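You operate a simulated robot arm through the tools that you are given. There is no shell and no other tool. Be economical: measure what you need, move in short steps, check, and stop when the job is done.

You run a simulated two-armed robot. Do the job below in one go: nothing can be reset, and whatever is moved stays where it is left.

Task
Pick up the sample bottle marked "62" from the teal crate with one hand, pass it to the other hand and put it on the top of the side table. Set down upright: sample bottle.

Only the result counts: the job must be done as asked and must still hold three seconds after the hand-in. Knocking over, shifting, dropping, spilling or breaking anything else fails it.

Robot
Two 7-joint arms with two-finger parallel grippers on one trunk, on a base that drives. Base frame: it is fixed to the floor where the robot stands at the start and does not move with it; the origin is under the middle of the robot, x ahead of it, y to its left, z up; the surface under the hand at the start is at about z = 820. Units: mm, rad, N and s.
The left shoulder is at the start at [62, 197, 1104], the right one opposite. With the tool pointing down near the work surface each hand reaches from about 300 to 720 mm from the robot's upright axis, wherever it stands, measured 20 degrees to its own side. Places, roughly: top of the side table [600, 1100, 800]. Payload 1.57 kg a hand.
The TCP of each hand is the grasp point between the finger pads, 30 mm short of the fingertips. In the tool frame z runs along the fingers and y along their closing line. Largest opening 110 mm; finger width 24, thickness 12; the body of the gripper, 48 by 112 mm, starts 78 mm behind the TCP.
Orientation is told as [roll, pitch, yaw] about the base's x, y, z axes, in that order, counted from this pose: with the fingers straight down and closing along the base's y, the tool's x points along the base's -x, its y along +y and its z along -z.

Tools
- The arms move only by the tool servo_tool. It takes "left_targets", "right_targets" or both (then of equal length, played together; a hand with none holds still); each is a list of rows, each a list of 7 numbers: the shift along the tool's x, y, z in units of 25 mm (1.0 is 25 mm), then the turn, a rotation vector about the tool's x, y, z in units of 8 degrees (1.0 is 8 degrees), then the gripper command, from -1 (shut) to 1 (fully open), values between in proportion. In form: [[x, y, z, wx, wy, wz, grip], ...]. A call has 1 to 20 rows; each row shifts and turns the commanded pose from where the row before left it, along the tool's axes as they then stand. A call with a number of a shift or a turn outside -1 to 1 is refused whole. Rows are played at 5 a second. More than 50 mm and 0.15 rad between two rows, or a gripper value outside its range, and nothing of the call is played. A pose out of reach is approached as far as the arm can. The call stops where the force on the tool passes 40 N (or 10 N more than at its start, if that is more) or the arm is blocked; 0.2 s more then pass. Each finger travels about 72 mm/s and halts on what it meets, pressing with about 33 N; the grip force reading is that of the motor and also rises with nothing between the fingers. The clock runs only during rows and for 0.2 s after the last one: add rows that do not move to give the fingers time. It gives the time, the measured TCP pose, the force on the tool (base axes), the opening and the grip force at its end, in the units of the frame above (readings bear some noise), with the torque about the TCP (base axes, N m) and any sound that the robot's microphone picked up, and new pictures: "show" is both (left out), scene, wrist or none (wrist: the cameras of the hands that moved).
- Cameras (640 x 400 px; columns grow to the right, rows downward): "scene" is now at [107, 11.9, 1684.3]; the picture's right is [0.17, -0.98, -0.00], its down [-0.79, -0.14, -0.59] and it looks along [0.58, 0.10, -0.81] (base axes); focal length 272 px, centre (320, 200). "left" rides on the left gripper at [70, -16, -141] in its tool frame; the picture's right is [0.23, 0.97, 0.00], its down [-0.85, 0.20, -0.48] and it looks along [-0.47, 0.11, 0.88] (tool axes); focal length 222 px, centre (320, 200). "right" rides on the right gripper at [70, 16, -141] in its tool frame; the picture's right is [-0.23, 0.97, 0.00], its down [-0.85, -0.20, -0.48] and it looks along [-0.47, -0.11, 0.88] (tool axes); focal length 222 px, centre (320, 200). There is no depth. A picture from a camera that has moved, and an enlarged one, comes with that camera's place and axes in the base frame and with its lens.
- raise_lower(by): slides the trunk up (or, below 0, down) by that many mm; the arms and the scene camera ride with it, the base frame stays. It gives what a move gives, with no picture.
- drive_base(legs): drives the robot by 1 to 6 legs, each [ahead, left, turn to the left] in mm, mm and rad, along the robot's own axes; the way and the turn of a leg run together, so that a leg with both is an arc; at most 1500 mm and 3.142 rad a leg. The arms and the cameras ride along, it lands a little off, and it stops where it bumps. It gives what a move gives, and a new picture of the scene camera.
- turn_head(pan, tilt): turns the head with the scene camera to pan (to the left, within 1.501 rad either way) and tilt (down, from -0.506 to 1.204), counted from straight ahead of the robot. It gives what a move gives, and a new picture of the scene camera.
- close_up(camera, box): a new picture of the part [left, top, right, bottom] of that camera's present view, enlarged. The clock stands still meanwhile.
- finish_job(): hands the job in; it is judged then, once.

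Work in short steps. Places have to be worked out from the pictures, the camera data and where the tool is seen: move nearer, look again, correct. Check each grasp and each placing, and mend what went wrong. You have 120 turns and 260 pictures in all, those below and enlarged ones among them. Open the grippers and draw the arms clear of the work before you hand the job in, unless the task says otherwise; then end with one line.

The tools are called after "Request:" by a JSON object that holds its "api" and its "payload". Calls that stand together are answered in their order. servo_tool: Moves the arms, as the interface text tells. Its arguments: {"type":"object","properties":{"left_targets":{"type":"array"},"right_targets":{"type":"array"},"show":{"type":"string","enum":["both","scene","wrist","none"]}},"required":[]} The other tools are called the same way: raise_lower (by) slides the trunk up or down; drive_base (legs) drives the base; turn_head (pan, tilt) turns the head that bears the scene camera; close_up (camera, box) takes an enlarged picture of a part of a camera's view; finish_job () hands the job in.

At the start:

```text
time_s: 0.0
left_tcp_pos: [548.5, 192.9, 1108.1]
left_ee_rot: [0.001, 0.002, 0.0]
left_contact_force: [0.2, -0.5, 1.3]
left_wrist_torque: [-0.01, 0.01, 0.02]
left_grip_width: 110.4
left_grip_force: 0.0
right_tcp_pos: [412.9, -176.5, 1102.1]
right_ee_rot: [0.0, 0.002, -0.002]
right_contact_force: [-0.3, 0.3, -0.6]
right_wrist_torque: [0.01, 0.01, 0.0]
right_grip_width: 110.0
right_grip_force: 0.1
trunk travel left (down, up): [-700.0, 290.0]
robot x, y, heading: [0.2, 0.7, -0.001]
head pan, tilt: [0.175, 0.935]
```

scene: 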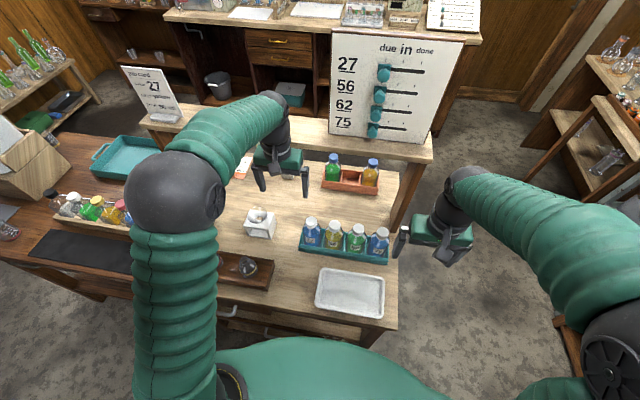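
right: 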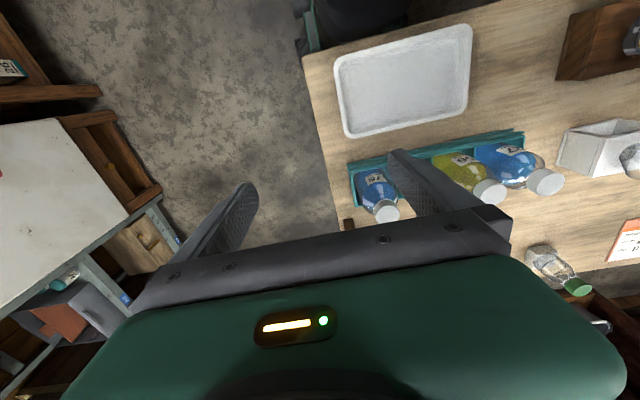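
left: 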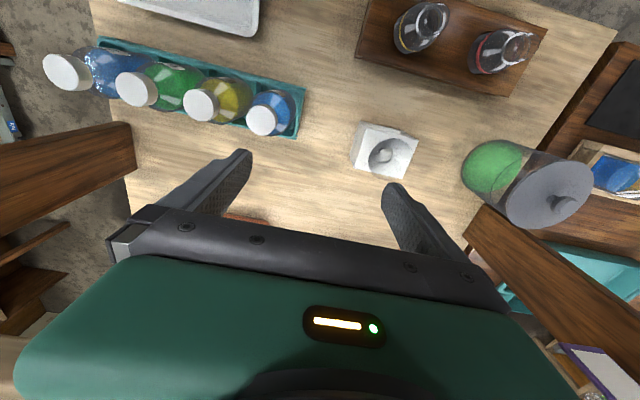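

The teal crate with four bottles is in view; I enlarge it to read the labels.

Request:
{"api": "close_up", "payload": {"camera": "scene", "box": [290, 200, 400, 270]}}

Request:
{"api": "close_up", "payload": {"camera": "scene", "box": [320, 25, 480, 145]}}

Request:
{"api": "close_up", "payload": {"camera": "right", "box": [330, 110, 600, 250]}}

```text
5.71 times, centred on (345, 235) of scene
camera zoom: at [107.0, 11.9, 1684.3], right [0.17, -0.98, 0.0], down [-0.79, -0.14, -0.59], along [0.58, 0.1, -0.81], focal length 1554 px, centre (177, 0)
```

zoom: 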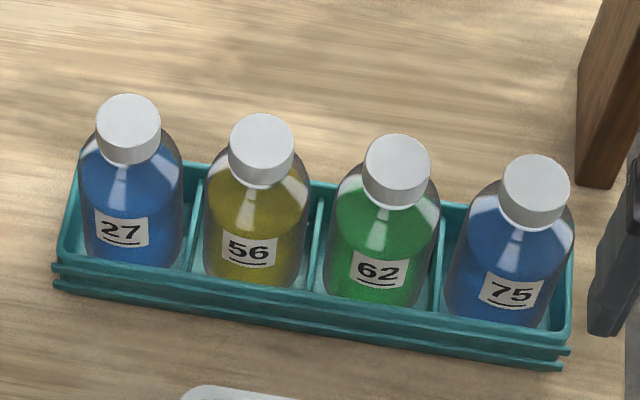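

```text
3.33 times, centred on (400, 85) of scene
camera zoom: at [107.0, 11.9, 1684.3], right [0.17, -0.98, 0.0], down [-0.79, -0.14, -0.59], along [0.58, 0.1, -0.81], focal length 906 px, centre (53, 583)
```

zoom: 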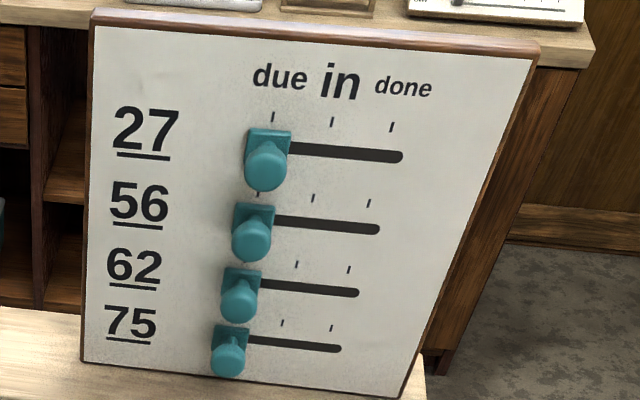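

```text
2.37 times, centred on (465, 180) of right
camera zoom: at [344.8, -158.6, 1243.1], right [0.23, 0.97, 0.0], down [0.86, -0.2, 0.48], along [0.47, -0.11, -0.88], focal length 526 px, centre (-24, 247)
```

zoom: 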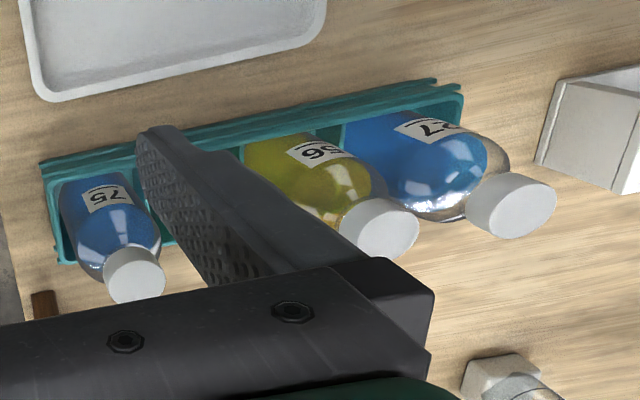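

Bottle 62 is the green one, third in the row. I put its axis near x=537, y=-31 with the cap top near z=975. Next I look at the side table on the left.

Request:
{"api": "turn_head", "payload": {"pan": 1.1, "tilt": 0.7}}

```text
time_s: 1.2
left_tcp_pos: [548.2, 192.3, 1108.7]
left_ee_rot: [0.001, 0.0, -0.001]
left_contact_force: [0.5, 0.6, -0.1]
left_wrist_torque: [0.0, -0.03, 0.01]
left_grip_width: 110.0
left_grip_force: 0.0
right_tcp_pos: [413.7, -176.0, 1102.2]
right_ee_rot: [-0.001, 0.001, 0.0]
right_contact_force: [-0.1, 0.2, 0.0]
right_wrist_torque: [0.02, -0.01, 0.01]
right_grip_width: 109.9
right_grip_force: 0.1
trunk travel left (down, up): [-700.0, 290.0]
robot x, y, heading: [0.3, 1.6, -0.005]
head pan, tilt: [1.1, 0.7]
camera scene: at [73.3, 74.8, 1703.1], right [0.89, -0.45, 0.0], down [-0.29, -0.57, -0.76], along [0.35, 0.68, -0.65], focal length 272 px, centre (320, 200)
```

scene: 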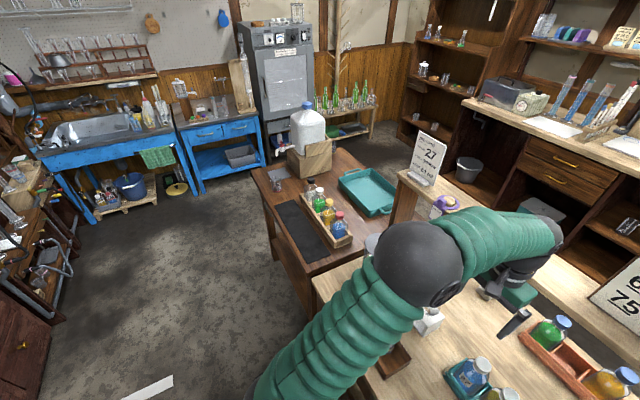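

The dark table to the left is the side table. I enlarge it and the sign.

Request:
{"api": "close_up", "payload": {"camera": "scene", "box": [240, 90, 420, 290]}}

Request:
{"api": "close_up", "payload": {"camera": "scene", "box": [400, 120, 470, 220]}}

```text
2.00 times, centred on (330, 190) of scene
camera zoom: at [73.3, 74.8, 1703.1], right [0.89, -0.45, 0.0], down [-0.29, -0.57, -0.76], along [0.35, 0.68, -0.65], focal length 544 px, centre (300, 220)
```

zoom: 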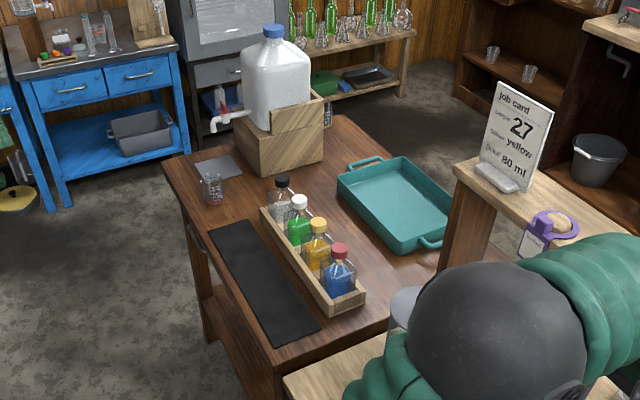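

```text
4.00 times, centred on (435, 170) of scene
camera zoom: at [73.3, 74.8, 1703.1], right [0.89, -0.45, 0.0], down [-0.29, -0.57, -0.76], along [0.35, 0.68, -0.65], focal length 1088 px, centre (-140, 320)
```

zoom: 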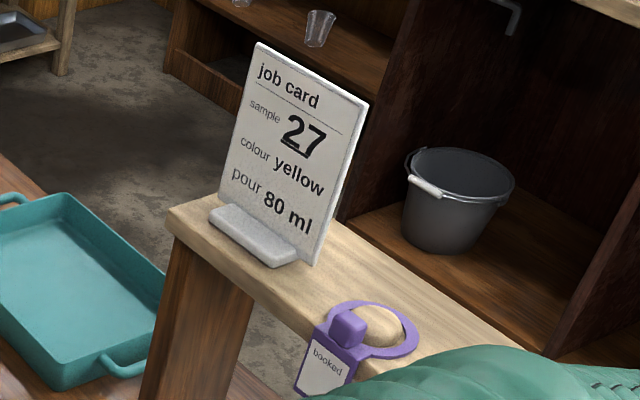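

The side table spans about x 340–860, y 680–1440, with free wood near (630, 750). I'll yaw both hands by +90° so the right hand closes along x, clear of the neighbouring bottles, and the left is ready for a sideways grasp.

Request:
{"api": "turn_head", "payload": {"pan": 0.1, "tilt": 0.935}}

Request:
{"api": "servo_tool", "payload": {"right_targets": [[0, 0, 0, 0, 0, -1, 1], [0, 0, 0, 0, 0, -1, 1], [0, 0, 0, 0, 0, -1, 1], [0, 0, 0, 0, 0, -1, 1], [0, 0, 0, 0, 0, -1, 1], [0, 0, 0, 0, 0, -1, 1], [0, 0, 0, 0, 0, -1, 1], [0, 0, 0, 0, 0, -1, 1], [0, 0, 0, 0, 0, -1, 1], [0, 0, 0, 0, 0, -1, 1], [0, 0, 0, 0, 0, -1, 1], [0, 0, 0, 0, 0, -0.25, 1], [0, 0, 0, 0, 0, 0, 1]], "left_targets": [[0, 0, -1, 0, 0, -1, 1], [0, 0, -1, 0, 0, -1, 1], [0, 0, -1, 0, 0, -1, 1], [0, 0, -1, 0, 0, -1, 1], [0, 0, 0, 0, 0, -1, 1], [0, 0, 0, 0, 0, -1, 1], [0, 0, 0, 0, 0, -1, 1], [0, 0, 0, 0, 0, -1, 1], [0, 0, 0, 0, 0, -1, 1], [0, 0, 0, 0, 0, -1, 1], [0, 0, 0, 0, 0, -1, 1], [0, 0, 0, 0, 0, -0.25, 1], [0, 0, 0, 0, 0, 0, 1]]}}

```text
time_s: 2.5
left_tcp_pos: [547.5, 192.5, 1109.6]
left_ee_rot: [0.0, 0.0, 0.0]
left_contact_force: [-0.2, 0.0, 0.0]
left_wrist_torque: [-0.02, 0.0, -0.01]
left_grip_width: 110.2
left_grip_force: 0.1
right_tcp_pos: [413.0, -175.3, 1103.7]
right_ee_rot: [0.0, -0.001, 0.001]
right_contact_force: [0.2, 0.1, 0.6]
right_wrist_torque: [-0.01, -0.02, 0.01]
right_grip_width: 110.0
right_grip_force: 0.0
trunk travel left (down, up): [-700.0, 290.0]
robot x, y, heading: [0.2, 2.0, -0.003]
head pan, tilt: [0.099, 0.935]
camera scene: at [107.7, 6.4, 1684.3], right [0.1, -0.99, 0.0], down [-0.8, -0.08, -0.59], along [0.59, 0.06, -0.81], focal length 272 px, centre (320, 200)
```

scene: 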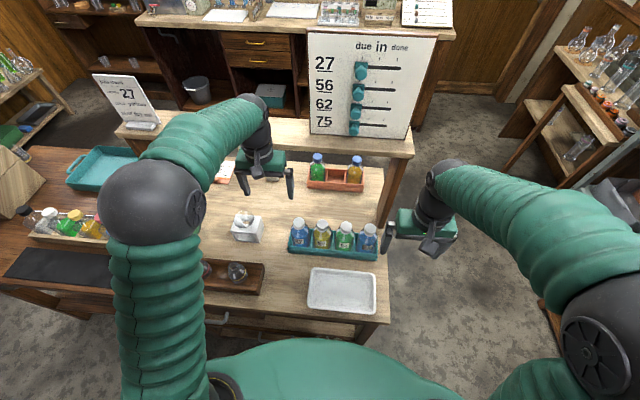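

```text
time_s: 5.3
left_tcp_pos: [547.3, 191.7, 1209.3]
left_ee_rot: [0.0, 0.0, 1.572]
left_contact_force: [-0.7, -1.1, 0.3]
left_wrist_torque: [-0.03, 0.01, -0.01]
left_grip_width: 110.0
left_grip_force: 0.0
right_tcp_pos: [414.2, -176.3, 1102.1]
right_ee_rot: [-0.001, 0.0, 1.572]
right_contact_force: [-0.3, -0.4, -0.9]
right_wrist_torque: [0.0, 0.0, -0.02]
right_grip_width: 110.2
right_grip_force: 0.1
trunk travel left (down, up): [-700.0, 290.0]
robot x, y, heading: [1.5, 1.7, 0.002]
head pan, tilt: [0.099, 0.935]
camera scene: at [107.5, 6.3, 1684.3], right [0.1, -1.0, 0.0], down [-0.8, -0.08, -0.59], along [0.59, 0.06, -0.81], focal length 272 px, centre (320, 200)
camera right: at [396.8, -245.2, 1243.8], right [-0.97, 0.23, 0.0], down [0.2, 0.86, 0.48], along [0.11, 0.47, -0.88], focal length 222 px, centre (320, 200)
camera left: at [563.6, 122.1, 1350.6], right [-0.97, -0.23, 0.0], down [-0.2, 0.85, 0.48], along [-0.11, 0.47, -0.88], focal length 222 px, centre (320, 200)
```

scene: 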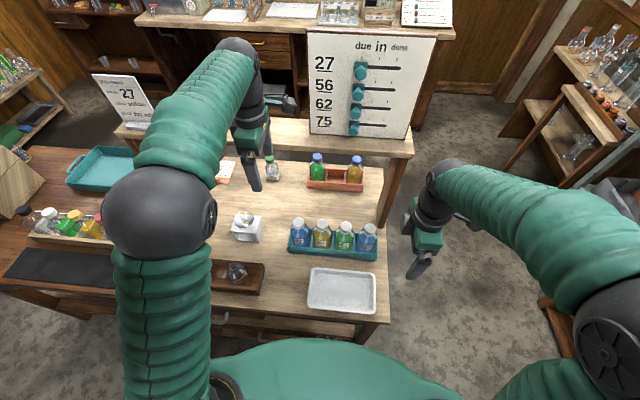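
right: 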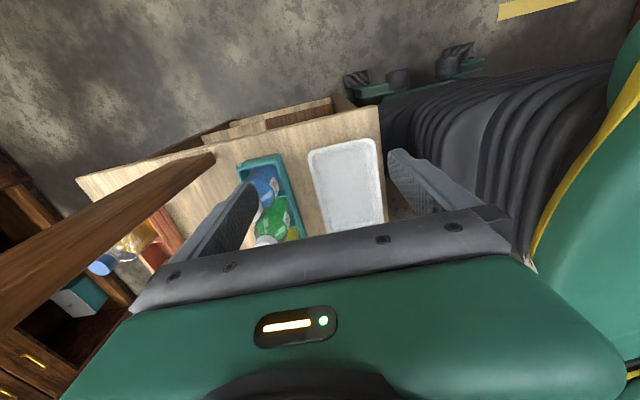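
left: 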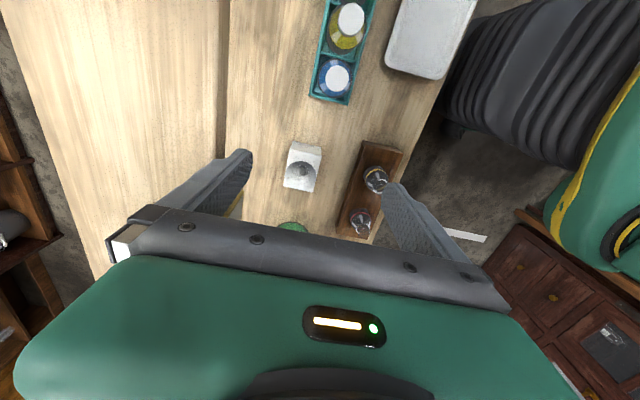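

Now move the right hand over bottle 62 at the present height.

Request:
{"api": "servo_tool", "payload": {"right_targets": [[-0.967, -0.827, 0, 0, 0, 0, 1], [-0.967, -0.827, 0, 0, 0, 0, 1], [-0.967, -0.827, 0, 0, 0, 0, 1], [-0.967, -0.827, 0, 0, 0, 0, 1], [-0.967, -0.827, 0, 0, 0, 0, 1], [-0.967, -0.827, 0, 0, 0, 0, 1], [0, 0, 0, 0, 0, 0, 1]]}}

```text
time_s: 6.9
left_tcp_pos: [547.9, 192.7, 1210.0]
left_ee_rot: [0.0, 0.0, 1.571]
left_contact_force: [-0.8, 0.8, 0.6]
left_wrist_torque: [-0.04, 0.01, 0.01]
left_grip_width: 109.8
left_grip_force: 0.2
right_tcp_pos: [536.9, -29.1, 1103.7]
right_ee_rot: [0.001, 0.0, 1.571]
right_contact_force: [-0.9, 0.6, -0.3]
right_wrist_torque: [0.02, -0.01, -0.02]
right_grip_width: 110.0
right_grip_force: 0.0
trunk travel left (down, up): [-700.0, 290.0]
robot x, y, heading: [-1.9, 2.1, -0.0]
head pan, tilt: [0.099, 0.935]
camera scene: at [107.9, 7.5, 1684.3], right [0.1, -0.99, 0.0], down [-0.8, -0.08, -0.59], along [0.59, 0.06, -0.81], focal length 272 px, centre (320, 200)
camera right: at [520.9, -98.9, 1245.5], right [-0.97, 0.23, 0.0], down [0.2, 0.86, 0.48], along [0.11, 0.47, -0.88], focal length 222 px, centre (320, 200)
```

scene: 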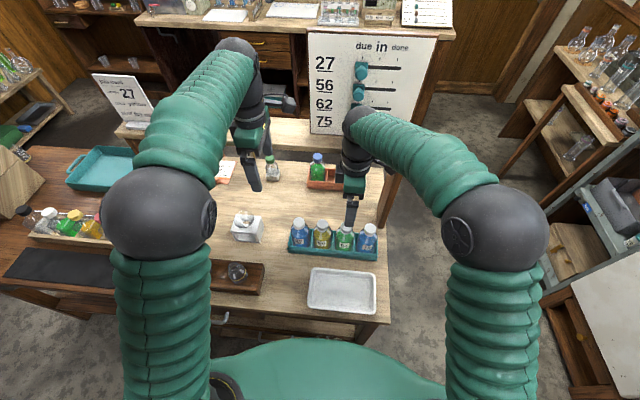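
right: 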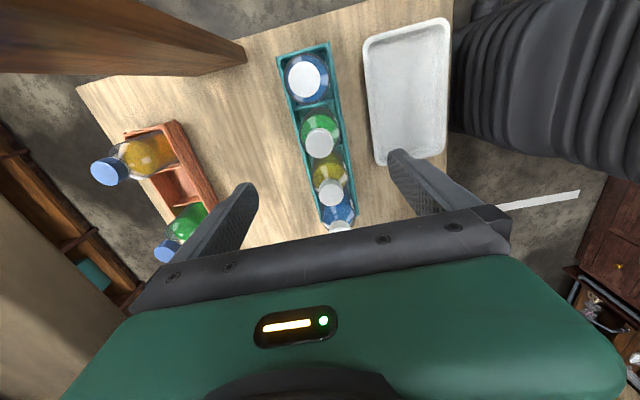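

The cap is confirmed at about (537, -32), top z≈976. I descend to TCP z≈1000, then check.

Request:
{"api": "servo_tool", "payload": {"right_targets": [[0.1, 0, 1, 0, 0, 0, 1], [0, 0, 1, 0, 0, 0, 1], [0, 0, 1, 0, 0, 0, 1], [0, 0, 1, 0, 0, 0, 1], [0, 0, 0, 0, 0, 0, 1]]}}

```text
time_s: 8.1
left_tcp_pos: [547.7, 192.2, 1209.8]
left_ee_rot: [-0.002, 0.0, 1.572]
left_contact_force: [0.9, 0.6, -0.3]
left_wrist_torque: [0.02, 0.03, 0.04]
left_grip_width: 110.1
left_grip_force: 0.0
right_tcp_pos: [536.4, -31.9, 1004.8]
right_ee_rot: [-0.001, 0.0, 1.57]
right_contact_force: [-0.2, 0.0, 0.8]
right_wrist_torque: [0.03, 0.03, 0.01]
right_grip_width: 109.9
right_grip_force: 0.1
trunk travel left (down, up): [-700.0, 290.0]
robot x, y, heading: [-1.5, 1.1, -0.0]
head pan, tilt: [0.099, 0.935]
camera scene: at [108.4, 7.1, 1684.2], right [0.1, -1.0, 0.0], down [-0.8, -0.08, -0.59], along [0.59, 0.06, -0.81], focal length 272 px, centre (320, 200)
camera right: at [520.7, -101.2, 1145.1], right [-0.97, 0.23, 0.0], down [0.2, 0.86, 0.48], along [0.11, 0.47, -0.88], focal length 222 px, centre (320, 200)
```

scene: 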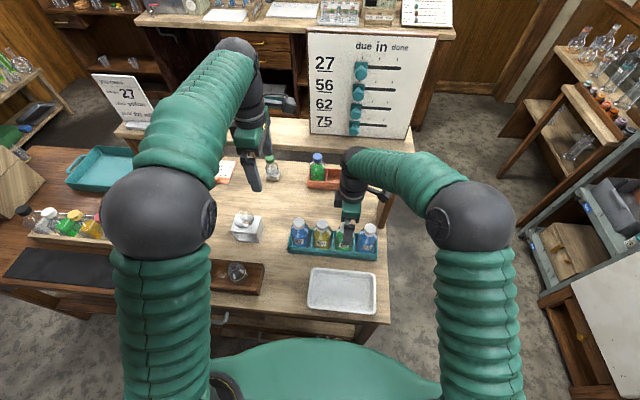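
right: 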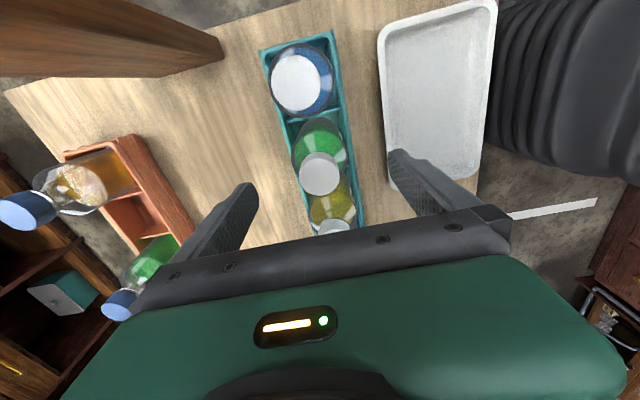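

Alignment is good. I descend 26 mm and close on the cap.

Request:
{"api": "servo_tool", "payload": {"right_targets": [[0.06, 0, 0.55, 0, 0, 0, 1], [0, 0, 0.5, 0, 0, 0, 1], [0, 0, 0, 0, 0, 0, 1], [0, 0, 0, 0, 0, 0, -1], [0, 0, 0, 0, 0, 0, -1], [0, 0, 0, 0, 0, 0, -1], [0, 0, 0, 0, 0, 0, -1], [0, 0, 0, 0, 0, 0, -1]]}}

Request:
{"api": "close_up", "payload": {"camera": "scene", "box": [270, 170, 420, 270]}}

```text
time_s: 9.9
left_tcp_pos: [547.3, 192.4, 1210.3]
left_ee_rot: [0.001, 0.001, 1.571]
left_contact_force: [1.0, 0.3, 0.2]
left_wrist_torque: [0.0, -0.03, -0.01]
left_grip_width: 109.8
left_grip_force: 0.0
right_tcp_pos: [536.8, -34.6, 976.1]
right_ee_rot: [0.001, -0.001, 1.571]
right_contact_force: [1.1, 0.1, 0.5]
right_wrist_torque: [-0.01, -0.03, 0.04]
right_grip_width: 32.8
right_grip_force: 33.1
trunk travel left (down, up): [-700.0, 290.0]
robot x, y, heading: [-2.2, -1.3, -0.002]
head pan, tilt: [0.099, 0.935]
camera scene: at [108.8, 7.0, 1684.2], right [0.1, -1.0, 0.0], down [-0.8, -0.08, -0.59], along [0.59, 0.06, -0.81], focal length 272 px, centre (320, 200)
camera right: at [521.0, -103.2, 1117.6], right [-0.97, 0.23, 0.0], down [0.2, 0.86, 0.48], along [0.11, 0.47, -0.88], focal length 222 px, centre (320, 200)
```

scene: 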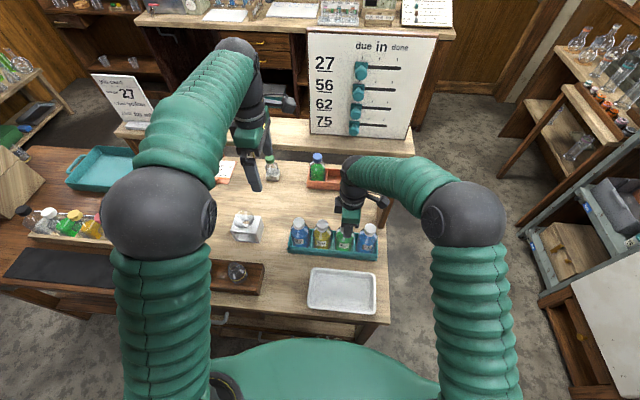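
right: 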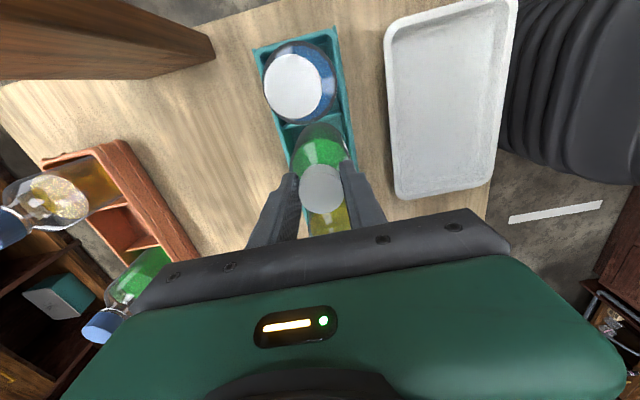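

```text
4.00 times, centred on (345, 220) of scene
camera zoom: at [108.8, 7.0, 1684.2], right [0.1, -1.0, 0.0], down [-0.8, -0.08, -0.59], along [0.59, 0.06, -0.81], focal length 1088 px, centre (220, 120)
```

zoom: 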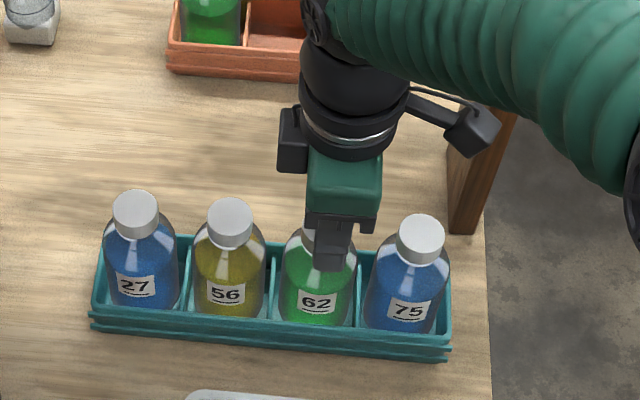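

Grip on the cap holds at 33 mm. Lift straight up by 200 mm.

Request:
{"api": "servo_tool", "payload": {"right_targets": [[0, 0, -0.4, 0, 0, 0, -1], [0, 0, -0.8, 0, 0, 0, -1], [0, 0, -0.8, 0, 0, 0, -1], [0, 0, -1, 0, 0, 0, -1], [0, 0, -1, 0, 0, 0, -1], [0, 0, -1, 0, 0, 0, -1], [0, 0, -1, 0, 0, 0, -1], [0, 0, -1, 0, 0, 0, -1], [0, 0, -1, 0, 0, 0, -1], [0, 0, 0, 0, 0, 0, -1]]}}

```text
time_s: 12.1
left_tcp_pos: [548.3, 192.9, 1209.0]
left_ee_rot: [0.001, 0.0, 1.573]
left_contact_force: [-0.6, 0.0, 0.6]
left_wrist_torque: [0.05, -0.04, -0.04]
left_grip_width: 110.0
left_grip_force: 0.1
right_tcp_pos: [538.3, -34.8, 1176.5]
right_ee_rot: [0.001, 0.0, 1.569]
right_contact_force: [1.2, 0.5, -4.1]
right_wrist_torque: [-0.01, 0.01, -0.03]
right_grip_width: 32.7
right_grip_force: 32.6
trunk travel left (down, up): [-700.0, 290.0]
robot x, y, heading: [2.1, -2.6, -0.0]
head pan, tilt: [0.099, 0.935]
camera scene: at [109.3, 7.0, 1684.1], right [0.1, -1.0, 0.0], down [-0.8, -0.08, -0.59], along [0.59, 0.06, -0.81], focal length 272 px, centre (320, 200)
camera right: at [522.2, -103.5, 1317.7], right [-0.97, 0.23, 0.0], down [0.2, 0.86, 0.48], along [0.11, 0.47, -0.88], focal length 222 px, centre (320, 200)
```

scene: 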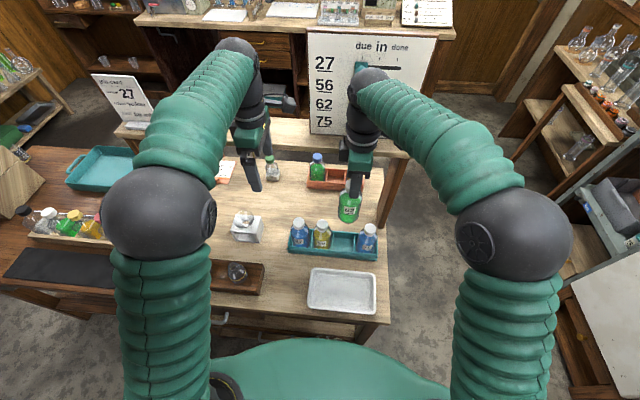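
right: 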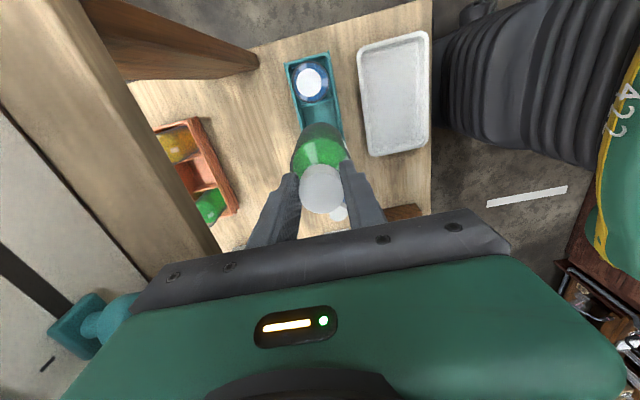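

Bottle is lifted (about 4 N). Now tilt the left hand about 64° so its fingers point to the right and a bit down.

Request:
{"api": "servo_tool", "payload": {"left_targets": [[0, 0, 0, 0, 1, 0, 1], [0, 0, 0, 0, 1, 0, 1], [0, 0, 0, 0, 1, 0, 1], [0, 0, 0, 0, 1, 0, 1], [0, 0, 0, 0, 1, 0, 1], [0, 0, 0, 0, 1, 0, 1], [0, 0, 0, 0, 1, 0, 1], [0, 0, 0, 0, 1, 0, 1], [0, 0, 0, 0, 0, 0, 1], [0, 0, 0, 0, 0, 0, 1]]}}

```text
time_s: 14.3
left_tcp_pos: [547.9, 192.0, 1211.2]
left_ee_rot: [-0.003, 1.118, 1.565]
left_contact_force: [-0.3, -1.6, 7.5]
left_wrist_torque: [0.42, -0.52, -0.08]
left_grip_width: 109.0
left_grip_force: 0.1
right_tcp_pos: [537.4, -34.1, 1176.8]
right_ee_rot: [0.0, 0.002, 1.569]
right_contact_force: [-0.4, -0.7, -3.4]
right_wrist_torque: [-0.02, 0.01, -0.01]
right_grip_width: 32.9
right_grip_force: 32.5
trunk travel left (down, up): [-700.0, 290.0]
robot x, y, heading: [-1.6, 0.8, 0.001]
head pan, tilt: [0.099, 0.935]
camera scene: at [107.2, 6.3, 1684.4], right [0.1, -1.0, 0.0], down [-0.8, -0.08, -0.59], along [0.59, 0.06, -0.81], focal length 272 px, centre (320, 200)
camera left: at [563.6, 288.3, 1334.9], right [-0.97, -0.1, 0.2], down [-0.2, 0.8, -0.56], along [-0.11, -0.59, -0.8], focal length 222 px, centre (320, 200)
```

scene: 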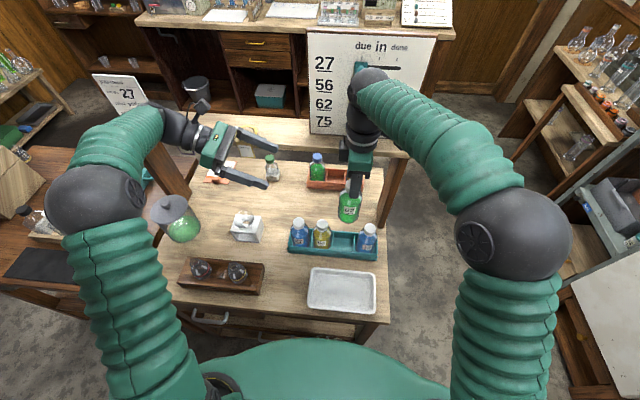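
left: 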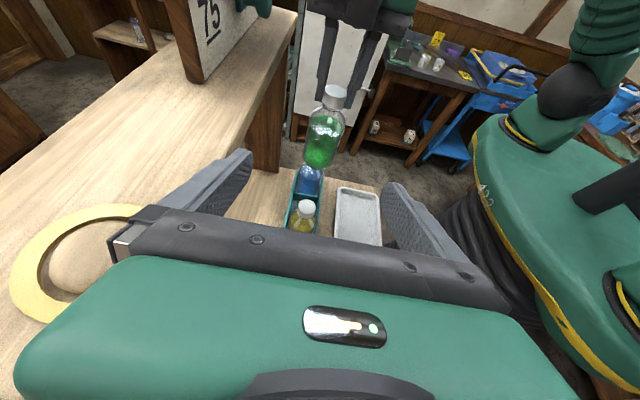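

The left hand reads a 7.5 N force, so it may be touching something. I look closer.

Request:
{"api": "close_up", "payload": {"camera": "scene", "box": [80, 70, 300, 210]}}

Request:
{"api": "close_up", "payload": {"camera": "left", "box": [0, 130, 320, 400]}}

```text
2.86 times, centred on (190, 140) of scene
camera zoom: at [107.2, 6.3, 1684.4], right [0.1, -1.0, 0.0], down [-0.8, -0.08, -0.59], along [0.59, 0.06, -0.81], focal length 777 px, centre (691, 371)
```

zoom: 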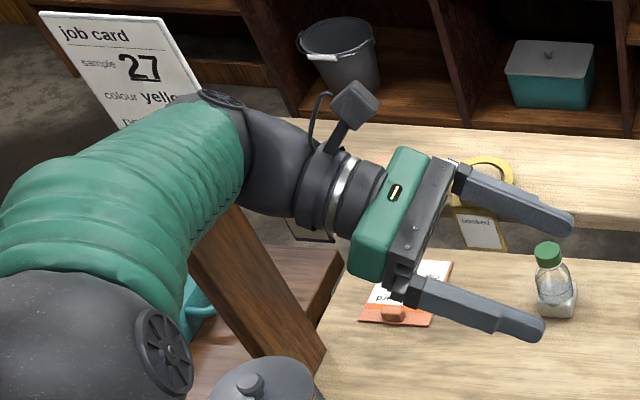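

```text
1.48 times, centred on (160, 265) of left
camera zoom: at [563.6, 288.3, 1334.9], right [-0.97, -0.1, 0.2], down [-0.2, 0.8, -0.56], along [-0.11, -0.59, -0.8], focal length 329 px, centre (557, 104)
```

zoom: 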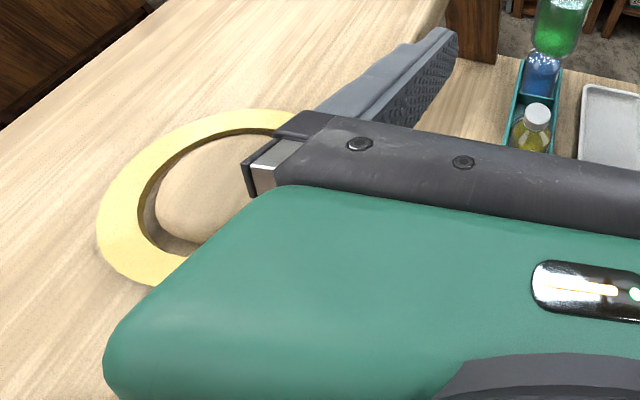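

The raised shelf (z≈1200, front x≈620) with a "booked" ring seems to be just under the hand's far corner. I back straight up 20 mm, then toward the robot.

Request:
{"api": "servo_tool", "payload": {"left_targets": [[0.36, 0, -0.175, 0, 0, 0, 1], [0.36, 0, -0.175, 0, 0, 0, 1], [0, 0, 0, 0, 0, 0, 1]]}}

```text
time_s: 15.1
left_tcp_pos: [547.9, 192.3, 1228.0]
left_ee_rot: [0.0, 1.117, 1.569]
left_contact_force: [-0.3, -0.3, -0.6]
left_wrist_torque: [-0.01, -0.01, -0.01]
left_grip_width: 110.0
left_grip_force: 0.1
right_tcp_pos: [538.3, -34.2, 1176.3]
right_ee_rot: [0.001, 0.0, 1.571]
right_contact_force: [0.0, -0.5, -3.0]
right_wrist_torque: [-0.02, 0.0, -0.01]
right_grip_width: 32.8
right_grip_force: 32.9
trunk travel left (down, up): [-700.0, 290.0]
robot x, y, heading: [0.6, -0.4, 0.001]
head pan, tilt: [0.099, 0.935]
camera scene: at [109.0, 8.0, 1684.2], right [0.1, -1.0, 0.0], down [-0.8, -0.08, -0.59], along [0.59, 0.06, -0.81], focal length 272 px, centre (320, 200)
camera left: at [564.5, 289.2, 1353.4], right [-0.97, -0.1, 0.2], down [-0.2, 0.8, -0.56], along [-0.11, -0.59, -0.8], focal length 222 px, centre (320, 200)
```

scene: 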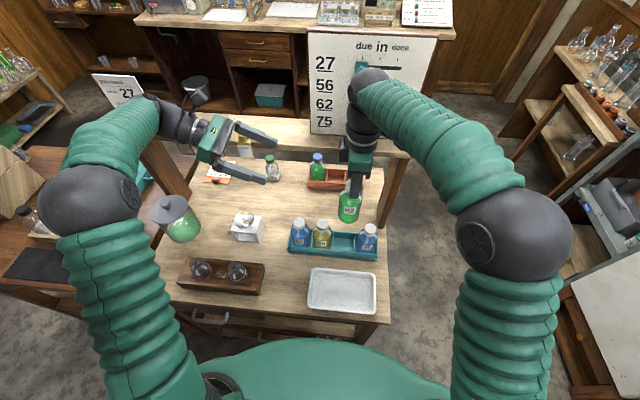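
left: 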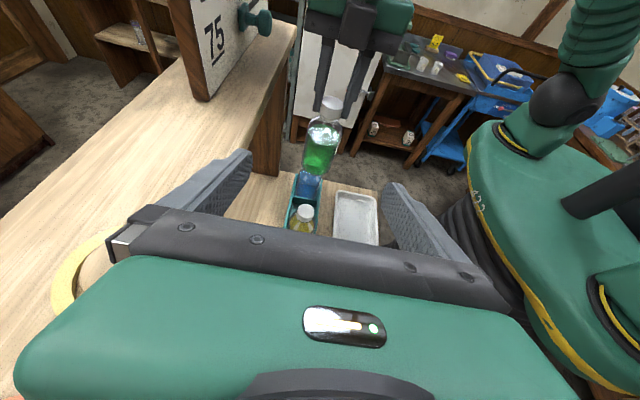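

Contact is gone. Both hands move 95 mm back toward the robot, away from the shelf, before the handover.

Request:
{"api": "servo_tool", "payload": {"left_targets": [[0, 0.95, 0, 0, 0, 0, 1], [0, 0.95, 0, 0, 0, 0, 1], [0, 0.95, 0, 0, 0, 0, 1], [0, 0.95, 0, 0, 0, 0, 1], [0, 0, 0, 0, 0, 0, 1]], "right_targets": [[0, 0.9, 0, 0, 0, 0, -1], [0, 0.9, 0, 0, 0, 0, -1], [0, 0.9, 0, 0, 0, 0, -1], [0, 0.9, 0, 0, 0, 0, -1], [0, 0, 0, 0, 0, 0, -1]]}}

Request:
{"api": "close_up", "payload": {"camera": "scene", "box": [80, 70, 300, 210]}}

```text
time_s: 16.3
left_tcp_pos: [453.7, 192.8, 1228.8]
left_ee_rot: [0.001, 1.119, 1.573]
left_contact_force: [0.3, 0.9, -0.1]
left_wrist_torque: [0.02, -0.02, -0.02]
left_grip_width: 109.9
left_grip_force: 0.0
right_tcp_pos: [449.7, -34.0, 1176.6]
right_ee_rot: [0.002, 0.001, 1.571]
right_contact_force: [0.1, -0.3, -4.3]
right_wrist_torque: [-0.02, 0.03, 0.01]
right_grip_width: 32.6
right_grip_force: 32.8
trunk travel left (down, up): [-700.0, 290.0]
robot x, y, heading: [-1.6, -0.7, 0.002]
head pan, tilt: [0.099, 0.935]
camera scene: at [108.1, 7.9, 1684.2], right [0.1, -1.0, 0.0], down [-0.8, -0.08, -0.59], along [0.59, 0.06, -0.81], focal length 272 px, centre (320, 200)
camera right: at [432.6, -102.8, 1317.7], right [-0.97, 0.23, 0.0], down [0.2, 0.86, 0.48], along [0.11, 0.47, -0.88], focal length 222 px, centre (320, 200)
camera left: at [470.4, 289.9, 1352.1], right [-0.97, -0.1, 0.21], down [-0.2, 0.8, -0.56], along [-0.11, -0.59, -0.8], focal length 222 px, centre (320, 200)
```

scene: 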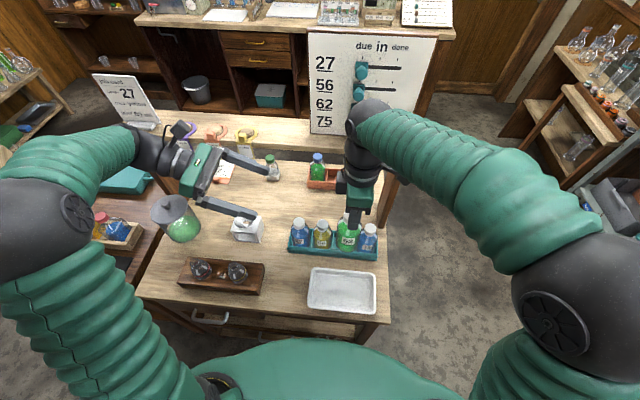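
right: 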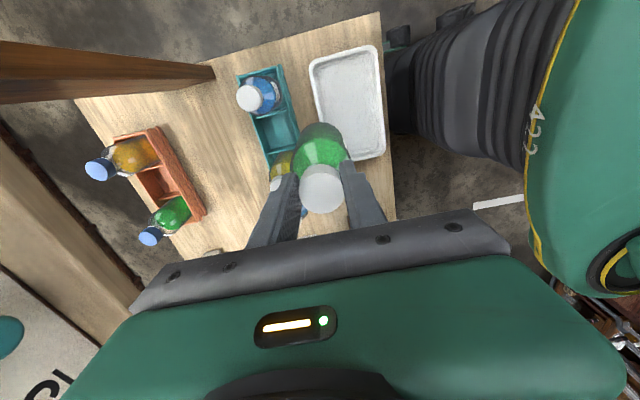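
left: 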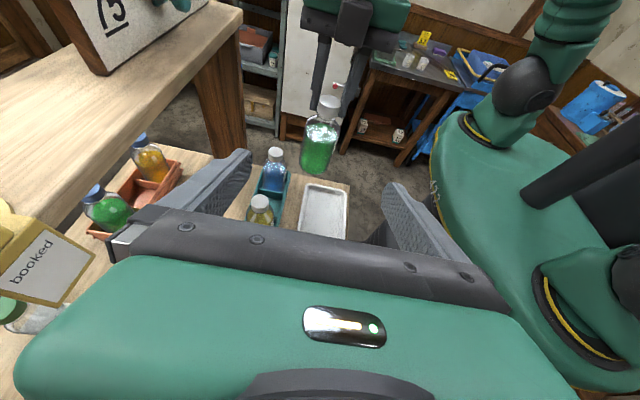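

```text
2.86 times, centred on (190, 140) of scene
camera zoom: at [108.1, 7.9, 1684.2], right [0.1, -1.0, 0.0], down [-0.8, -0.08, -0.59], along [0.59, 0.06, -0.81], focal length 777 px, centre (691, 371)
```

zoom: 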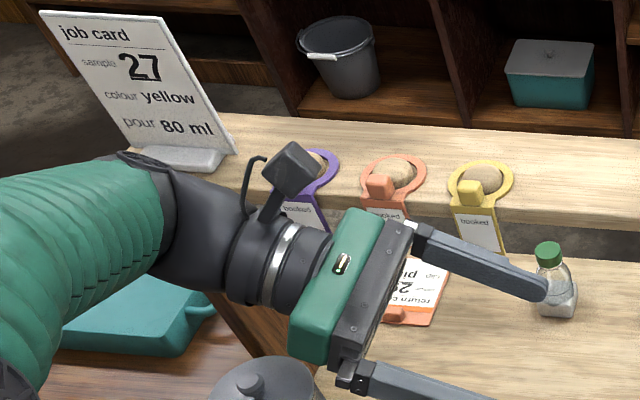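

Tags are still on their pegs. I raise the bottle to TCP z≈1250 and lower the left hand to z≈1150 (body height of the bottle).

Request:
{"api": "servo_tool", "payload": {"left_targets": [[-0.71, 0, 0.346, 0, 0, 0, 1], [-0.71, 0, 0.346, 0, 0, 0, 1], [-0.71, 0, 0.346, 0, 0, 0, 1], [-0.71, 0, 0.346, 0, 0, 0, 1], [0, 0, 0, 0, 0, 0, 1]], "right_targets": [[0, 0, -0.74, 0, 0, 0, -1], [0, 0, -0.74, 0, 0, 0, -1], [0, 0, -0.74, 0, 0, 0, -1], [0, 0, -0.74, 0, 0, 0, -1], [0, 0, 0, 0, 0, 0, -1]]}}

```text
time_s: 17.5
left_tcp_pos: [453.8, 195.1, 1149.3]
left_ee_rot: [0.001, 1.118, 1.571]
left_contact_force: [0.3, -0.6, -0.4]
left_wrist_torque: [0.0, 0.0, 0.03]
left_grip_width: 110.0
left_grip_force: 0.0
right_tcp_pos: [448.7, -33.0, 1250.8]
right_ee_rot: [-0.001, 0.0, 1.57]
right_contact_force: [0.7, -0.2, -4.7]
right_wrist_torque: [-0.04, 0.01, -0.03]
right_grip_width: 32.8
right_grip_force: 33.0
trunk travel left (down, up): [-700.0, 290.0]
robot x, y, heading: [2.1, 0.7, 0.0]
head pan, tilt: [0.099, 0.935]
camera scene: at [107.8, 8.2, 1684.2], right [0.1, -1.0, 0.0], down [-0.8, -0.08, -0.59], along [0.59, 0.06, -0.81], focal length 272 px, centre (320, 200)
camera right: at [431.5, -102.0, 1391.7], right [-0.97, 0.23, 0.0], down [0.2, 0.86, 0.48], along [0.11, 0.46, -0.88], focal length 222 px, centre (320, 200)
camera left: at [469.3, 291.6, 1273.2], right [-0.97, -0.1, 0.2], down [-0.2, 0.8, -0.56], along [-0.11, -0.59, -0.8], focal length 222 px, centre (320, 200)
```

scene: 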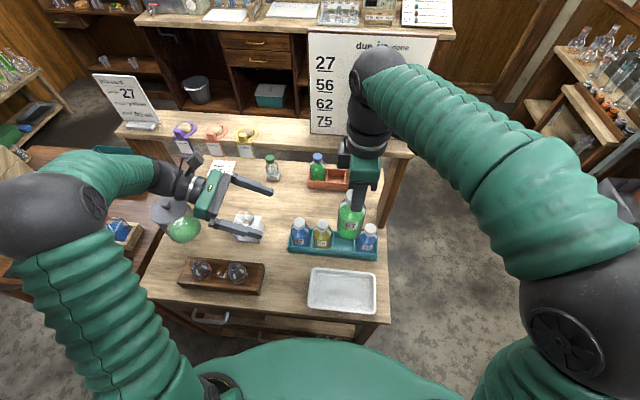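
right: 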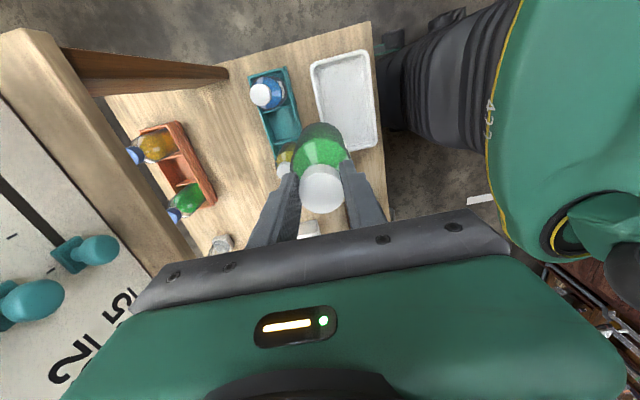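
left: 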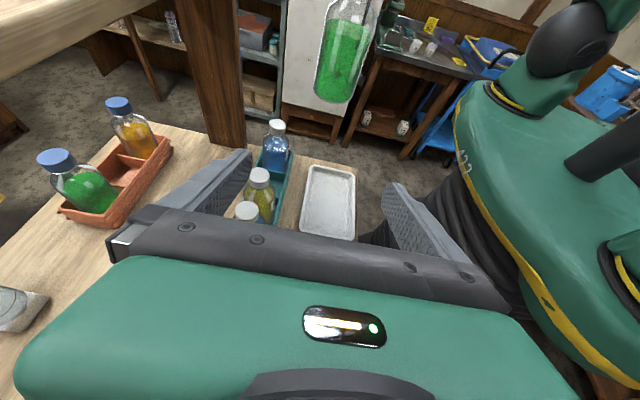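

Approach: left hand moves 175 mm to the right at constant height, straddling the bottle, then I check.

Request:
{"api": "servo_tool", "payload": {"left_targets": [[0.438, 0.18, 0.899, 0, 0, 0, 1], [0.438, 0, 0.899, 0, 0, 0, 1], [0.438, 0, 0.899, 0, 0, 0, 1], [0.438, 0, 0.899, 0, 0, 0, 1], [0.438, 0, 0.899, 0, 0, 0, 1], [0.438, 0, 0.899, 0, 0, 0, 1], [0.438, 0, 0.899, 0, 0, 0, 1], [0, 0, 0, 0, 0, 0, 1]]}}

Request:
{"api": "close_up", "payload": {"camera": "scene", "box": [200, 100, 440, 250]}}

```text
time_s: 19.3
left_tcp_pos: [446.9, 16.5, 1149.6]
left_ee_rot: [0.0, 1.117, 1.571]
left_contact_force: [0.6, -1.0, 1.0]
left_wrist_torque: [-0.03, 0.0, -0.03]
left_grip_width: 109.9
left_grip_force: 0.3
right_tcp_pos: [448.4, -33.6, 1250.5]
right_ee_rot: [0.0, 0.0, 1.571]
right_contact_force: [-0.5, 0.8, -3.3]
right_wrist_torque: [-0.05, 0.0, 0.04]
right_grip_width: 33.0
right_grip_force: 33.4
trunk travel left (down, up): [-700.0, 290.0]
robot x, y, heading: [1.8, 1.5, 0.001]
head pan, tilt: [0.099, 0.935]
camera scene: at [107.9, 7.0, 1684.2], right [0.1, -1.0, 0.0], down [-0.8, -0.08, -0.59], along [0.59, 0.06, -0.81], focal length 272 px, centre (320, 200)
camera left: at [462.4, 113.7, 1273.9], right [-0.97, -0.1, 0.2], down [-0.2, 0.8, -0.56], along [-0.11, -0.59, -0.8], focal length 222 px, centre (320, 200)
```

scene: 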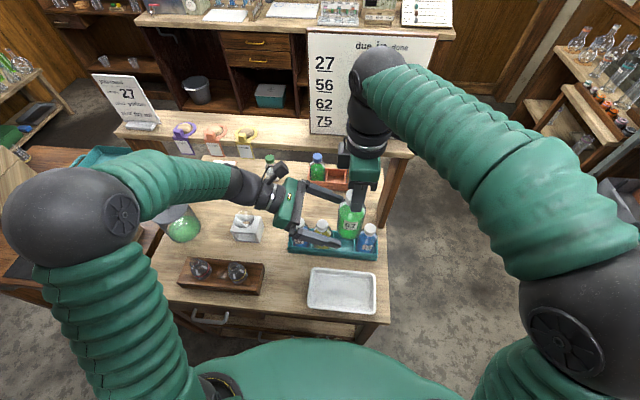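
left: 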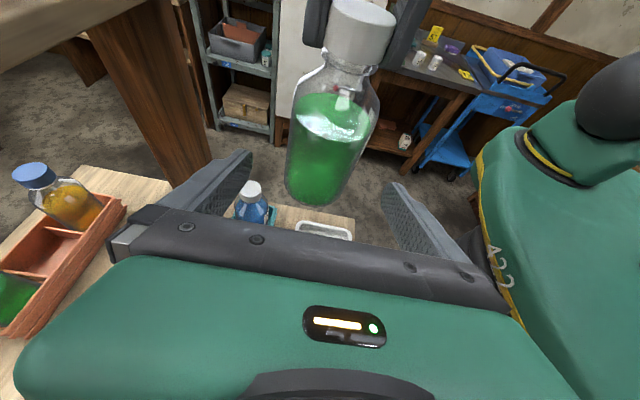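

```text
2.67 times, centred on (320, 175) of scene
camera zoom: at [107.9, 7.0, 1684.2], right [0.1, -1.0, 0.0], down [-0.8, -0.08, -0.59], along [0.59, 0.06, -0.81], focal length 725 px, centre (320, 267)
```

zoom: 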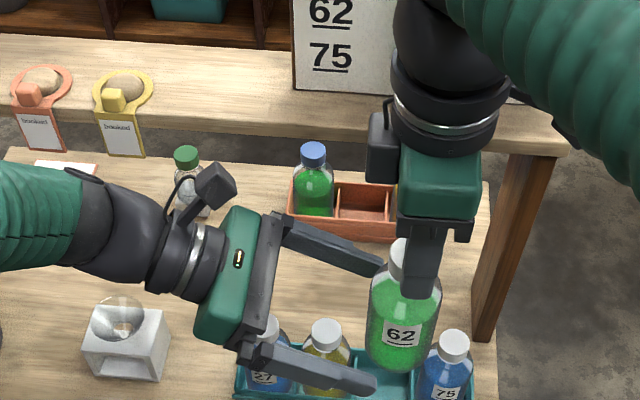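

Well centred. Advance 49 mm more and close the left hand on the body.

Request:
{"api": "servo_tool", "payload": {"left_targets": [[0.438, 0, 0.899, 0, 0, 0, 1], [0.42, 0, 0.862, 0, 0, 0, 1], [0, 0, 0, 0, 0, 0, 1], [0, 0, 0, 0, 0, 0, -1], [0, 0, 0, 0, 0, 0, -1], [0, 0, 0, 0, 0, 0, -1], [0, 0, 0, 0, 0, 0, -1]]}}

Request:
{"api": "close_up", "payload": {"camera": "scene", "box": [200, 100, 440, 250]}}

```text
time_s: 20.9
left_tcp_pos: [446.1, -31.0, 1150.2]
left_ee_rot: [0.001, 1.117, 1.575]
left_contact_force: [11.2, -1.9, 0.6]
left_wrist_torque: [0.15, 0.81, -0.02]
left_grip_width: 59.5
left_grip_force: 32.8
right_tcp_pos: [447.3, -33.6, 1249.3]
right_ee_rot: [0.001, 0.0, 1.572]
right_contact_force: [-11.5, 1.7, -1.1]
right_wrist_torque: [0.02, 0.34, 0.04]
right_grip_width: 32.8
right_grip_force: 33.3
trunk travel left (down, up): [-700.0, 290.0]
robot x, y, heading: [5.0, -4.3, 0.003]
head pan, tilt: [0.099, 0.935]
camera scene: at [108.0, 6.9, 1684.2], right [0.1, -1.0, 0.0], down [-0.8, -0.08, -0.59], along [0.59, 0.06, -0.81], focal length 272 px, centre (320, 200)
camera left: at [462.7, 64.6, 1274.1], right [-0.97, -0.1, 0.2], down [-0.2, 0.8, -0.56], along [-0.11, -0.59, -0.8], focal length 222 px, centre (320, 200)
```

scene: 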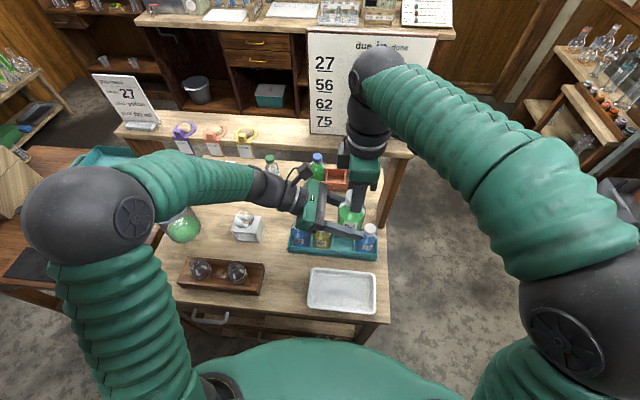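
left: 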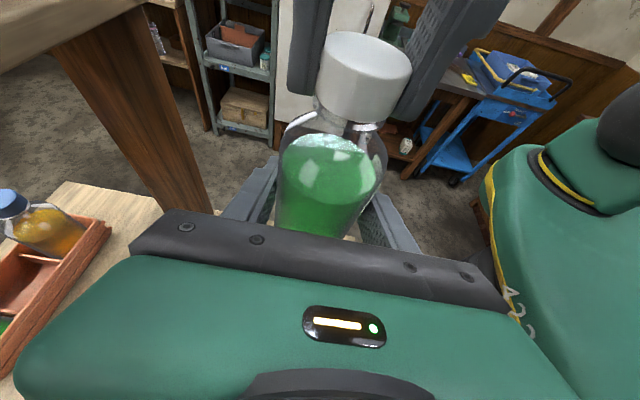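

```text
2.67 times, centred on (320, 175) of scene
camera zoom: at [108.0, 6.9, 1684.2], right [0.1, -1.0, 0.0], down [-0.8, -0.08, -0.59], along [0.59, 0.06, -0.81], focal length 725 px, centre (320, 267)
```

zoom: 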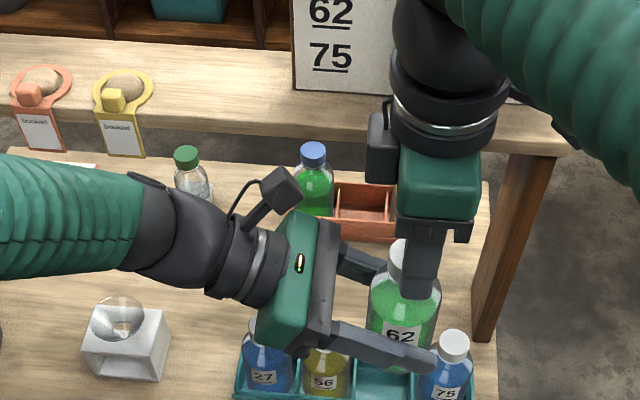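

Left grips the body at 59.5 mm. Release the right hand and lift it straight off the cap.

Request:
{"api": "servo_tool", "payload": {"right_targets": [[0, 0, 0, 0, 0, 0, 0.2], [0, 0, 0, 0, 0, 0, 0.2], [0, 0, 0, 0, 0, 0, 0.2], [0, 0, -0.5, 0, 0, 0, 0.2], [0, 0, -1, 0, 0, 0, 0.2], [0, 0, -1, 0, 0, 0, 0.2], [0, 0, -1, 0, 0, 0, 0.2], [0, 0, 0, 0, 0, 0, 0.2]], "left_targets": [[0, 0, 0, 0, 0, 0, -1], [0, 0, 0, 0, 0, 0, -1], [0, 0, 0, 0, 0, 0, -1], [0, 0, 0, 0, 0, 0, -1], [0, 0, 0, 0, 0, 0, -1], [0, 0, 0, 0, 0, 0, -1], [0, 0, 0, 0, 0, 0, -1], [0, 0, 0, 0, 0, 0, -1]]}}

Request:
{"api": "close_up", "payload": {"camera": "scene", "box": [200, 100, 440, 250]}}

```text
time_s: 22.7
left_tcp_pos: [446.4, -32.0, 1149.9]
left_ee_rot: [-0.001, 1.117, 1.57]
left_contact_force: [0.1, 0.6, -1.0]
left_wrist_torque: [-0.01, 0.02, 0.0]
left_grip_width: 59.2
left_grip_force: 32.4
right_tcp_pos: [447.6, -33.9, 1337.2]
right_ee_rot: [-0.001, 0.001, 1.571]
right_contact_force: [-0.7, -0.4, 0.7]
right_wrist_torque: [-0.01, 0.02, 0.0]
right_grip_width: 66.1
right_grip_force: 0.1
trunk travel left (down, up): [-700.0, 290.0]
robot x, y, heading: [-1.0, -2.6, -0.001]
head pan, tilt: [0.099, 0.935]
camera scene: at [108.1, 7.0, 1684.2], right [0.1, -1.0, 0.0], down [-0.8, -0.08, -0.59], along [0.59, 0.06, -0.81], focal length 272 px, centre (320, 200)
camera right: at [430.6, -103.6, 1479.2], right [-0.97, 0.23, 0.0], down [0.2, 0.86, 0.48], along [0.11, 0.47, -0.88], focal length 222 px, centre (320, 200)
camera left: at [462.2, 64.3, 1274.0], right [-0.97, -0.1, 0.2], down [-0.2, 0.8, -0.56], along [-0.11, -0.59, -0.8], focal length 222 px, centre (320, 200)
```

scene: 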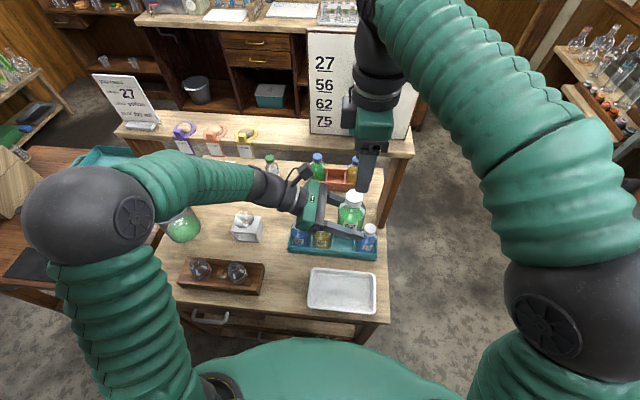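
right: 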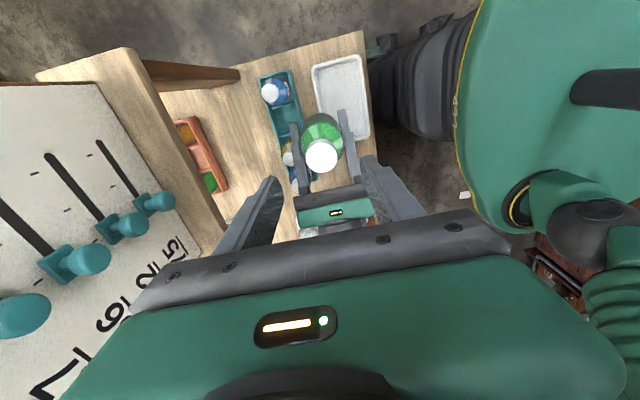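
left: 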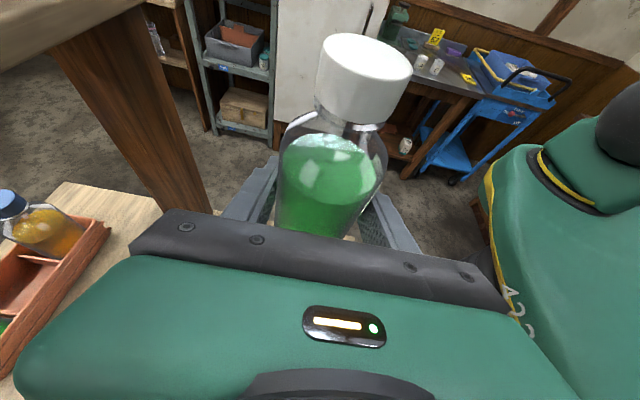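

```text
2.67 times, centred on (320, 175) of scene
camera zoom: at [108.1, 7.0, 1684.2], right [0.1, -1.0, 0.0], down [-0.8, -0.08, -0.59], along [0.59, 0.06, -0.81], focal length 725 px, centre (320, 267)
```

zoom: 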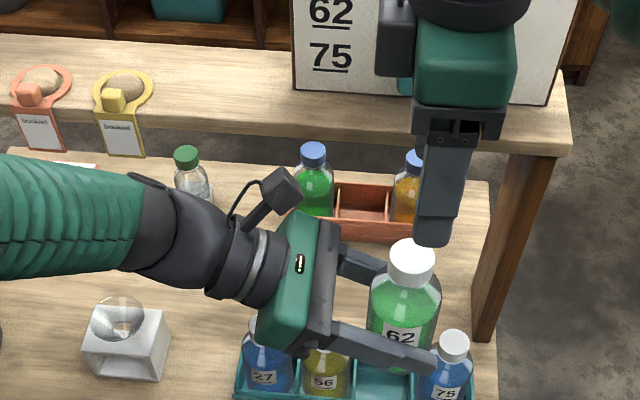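

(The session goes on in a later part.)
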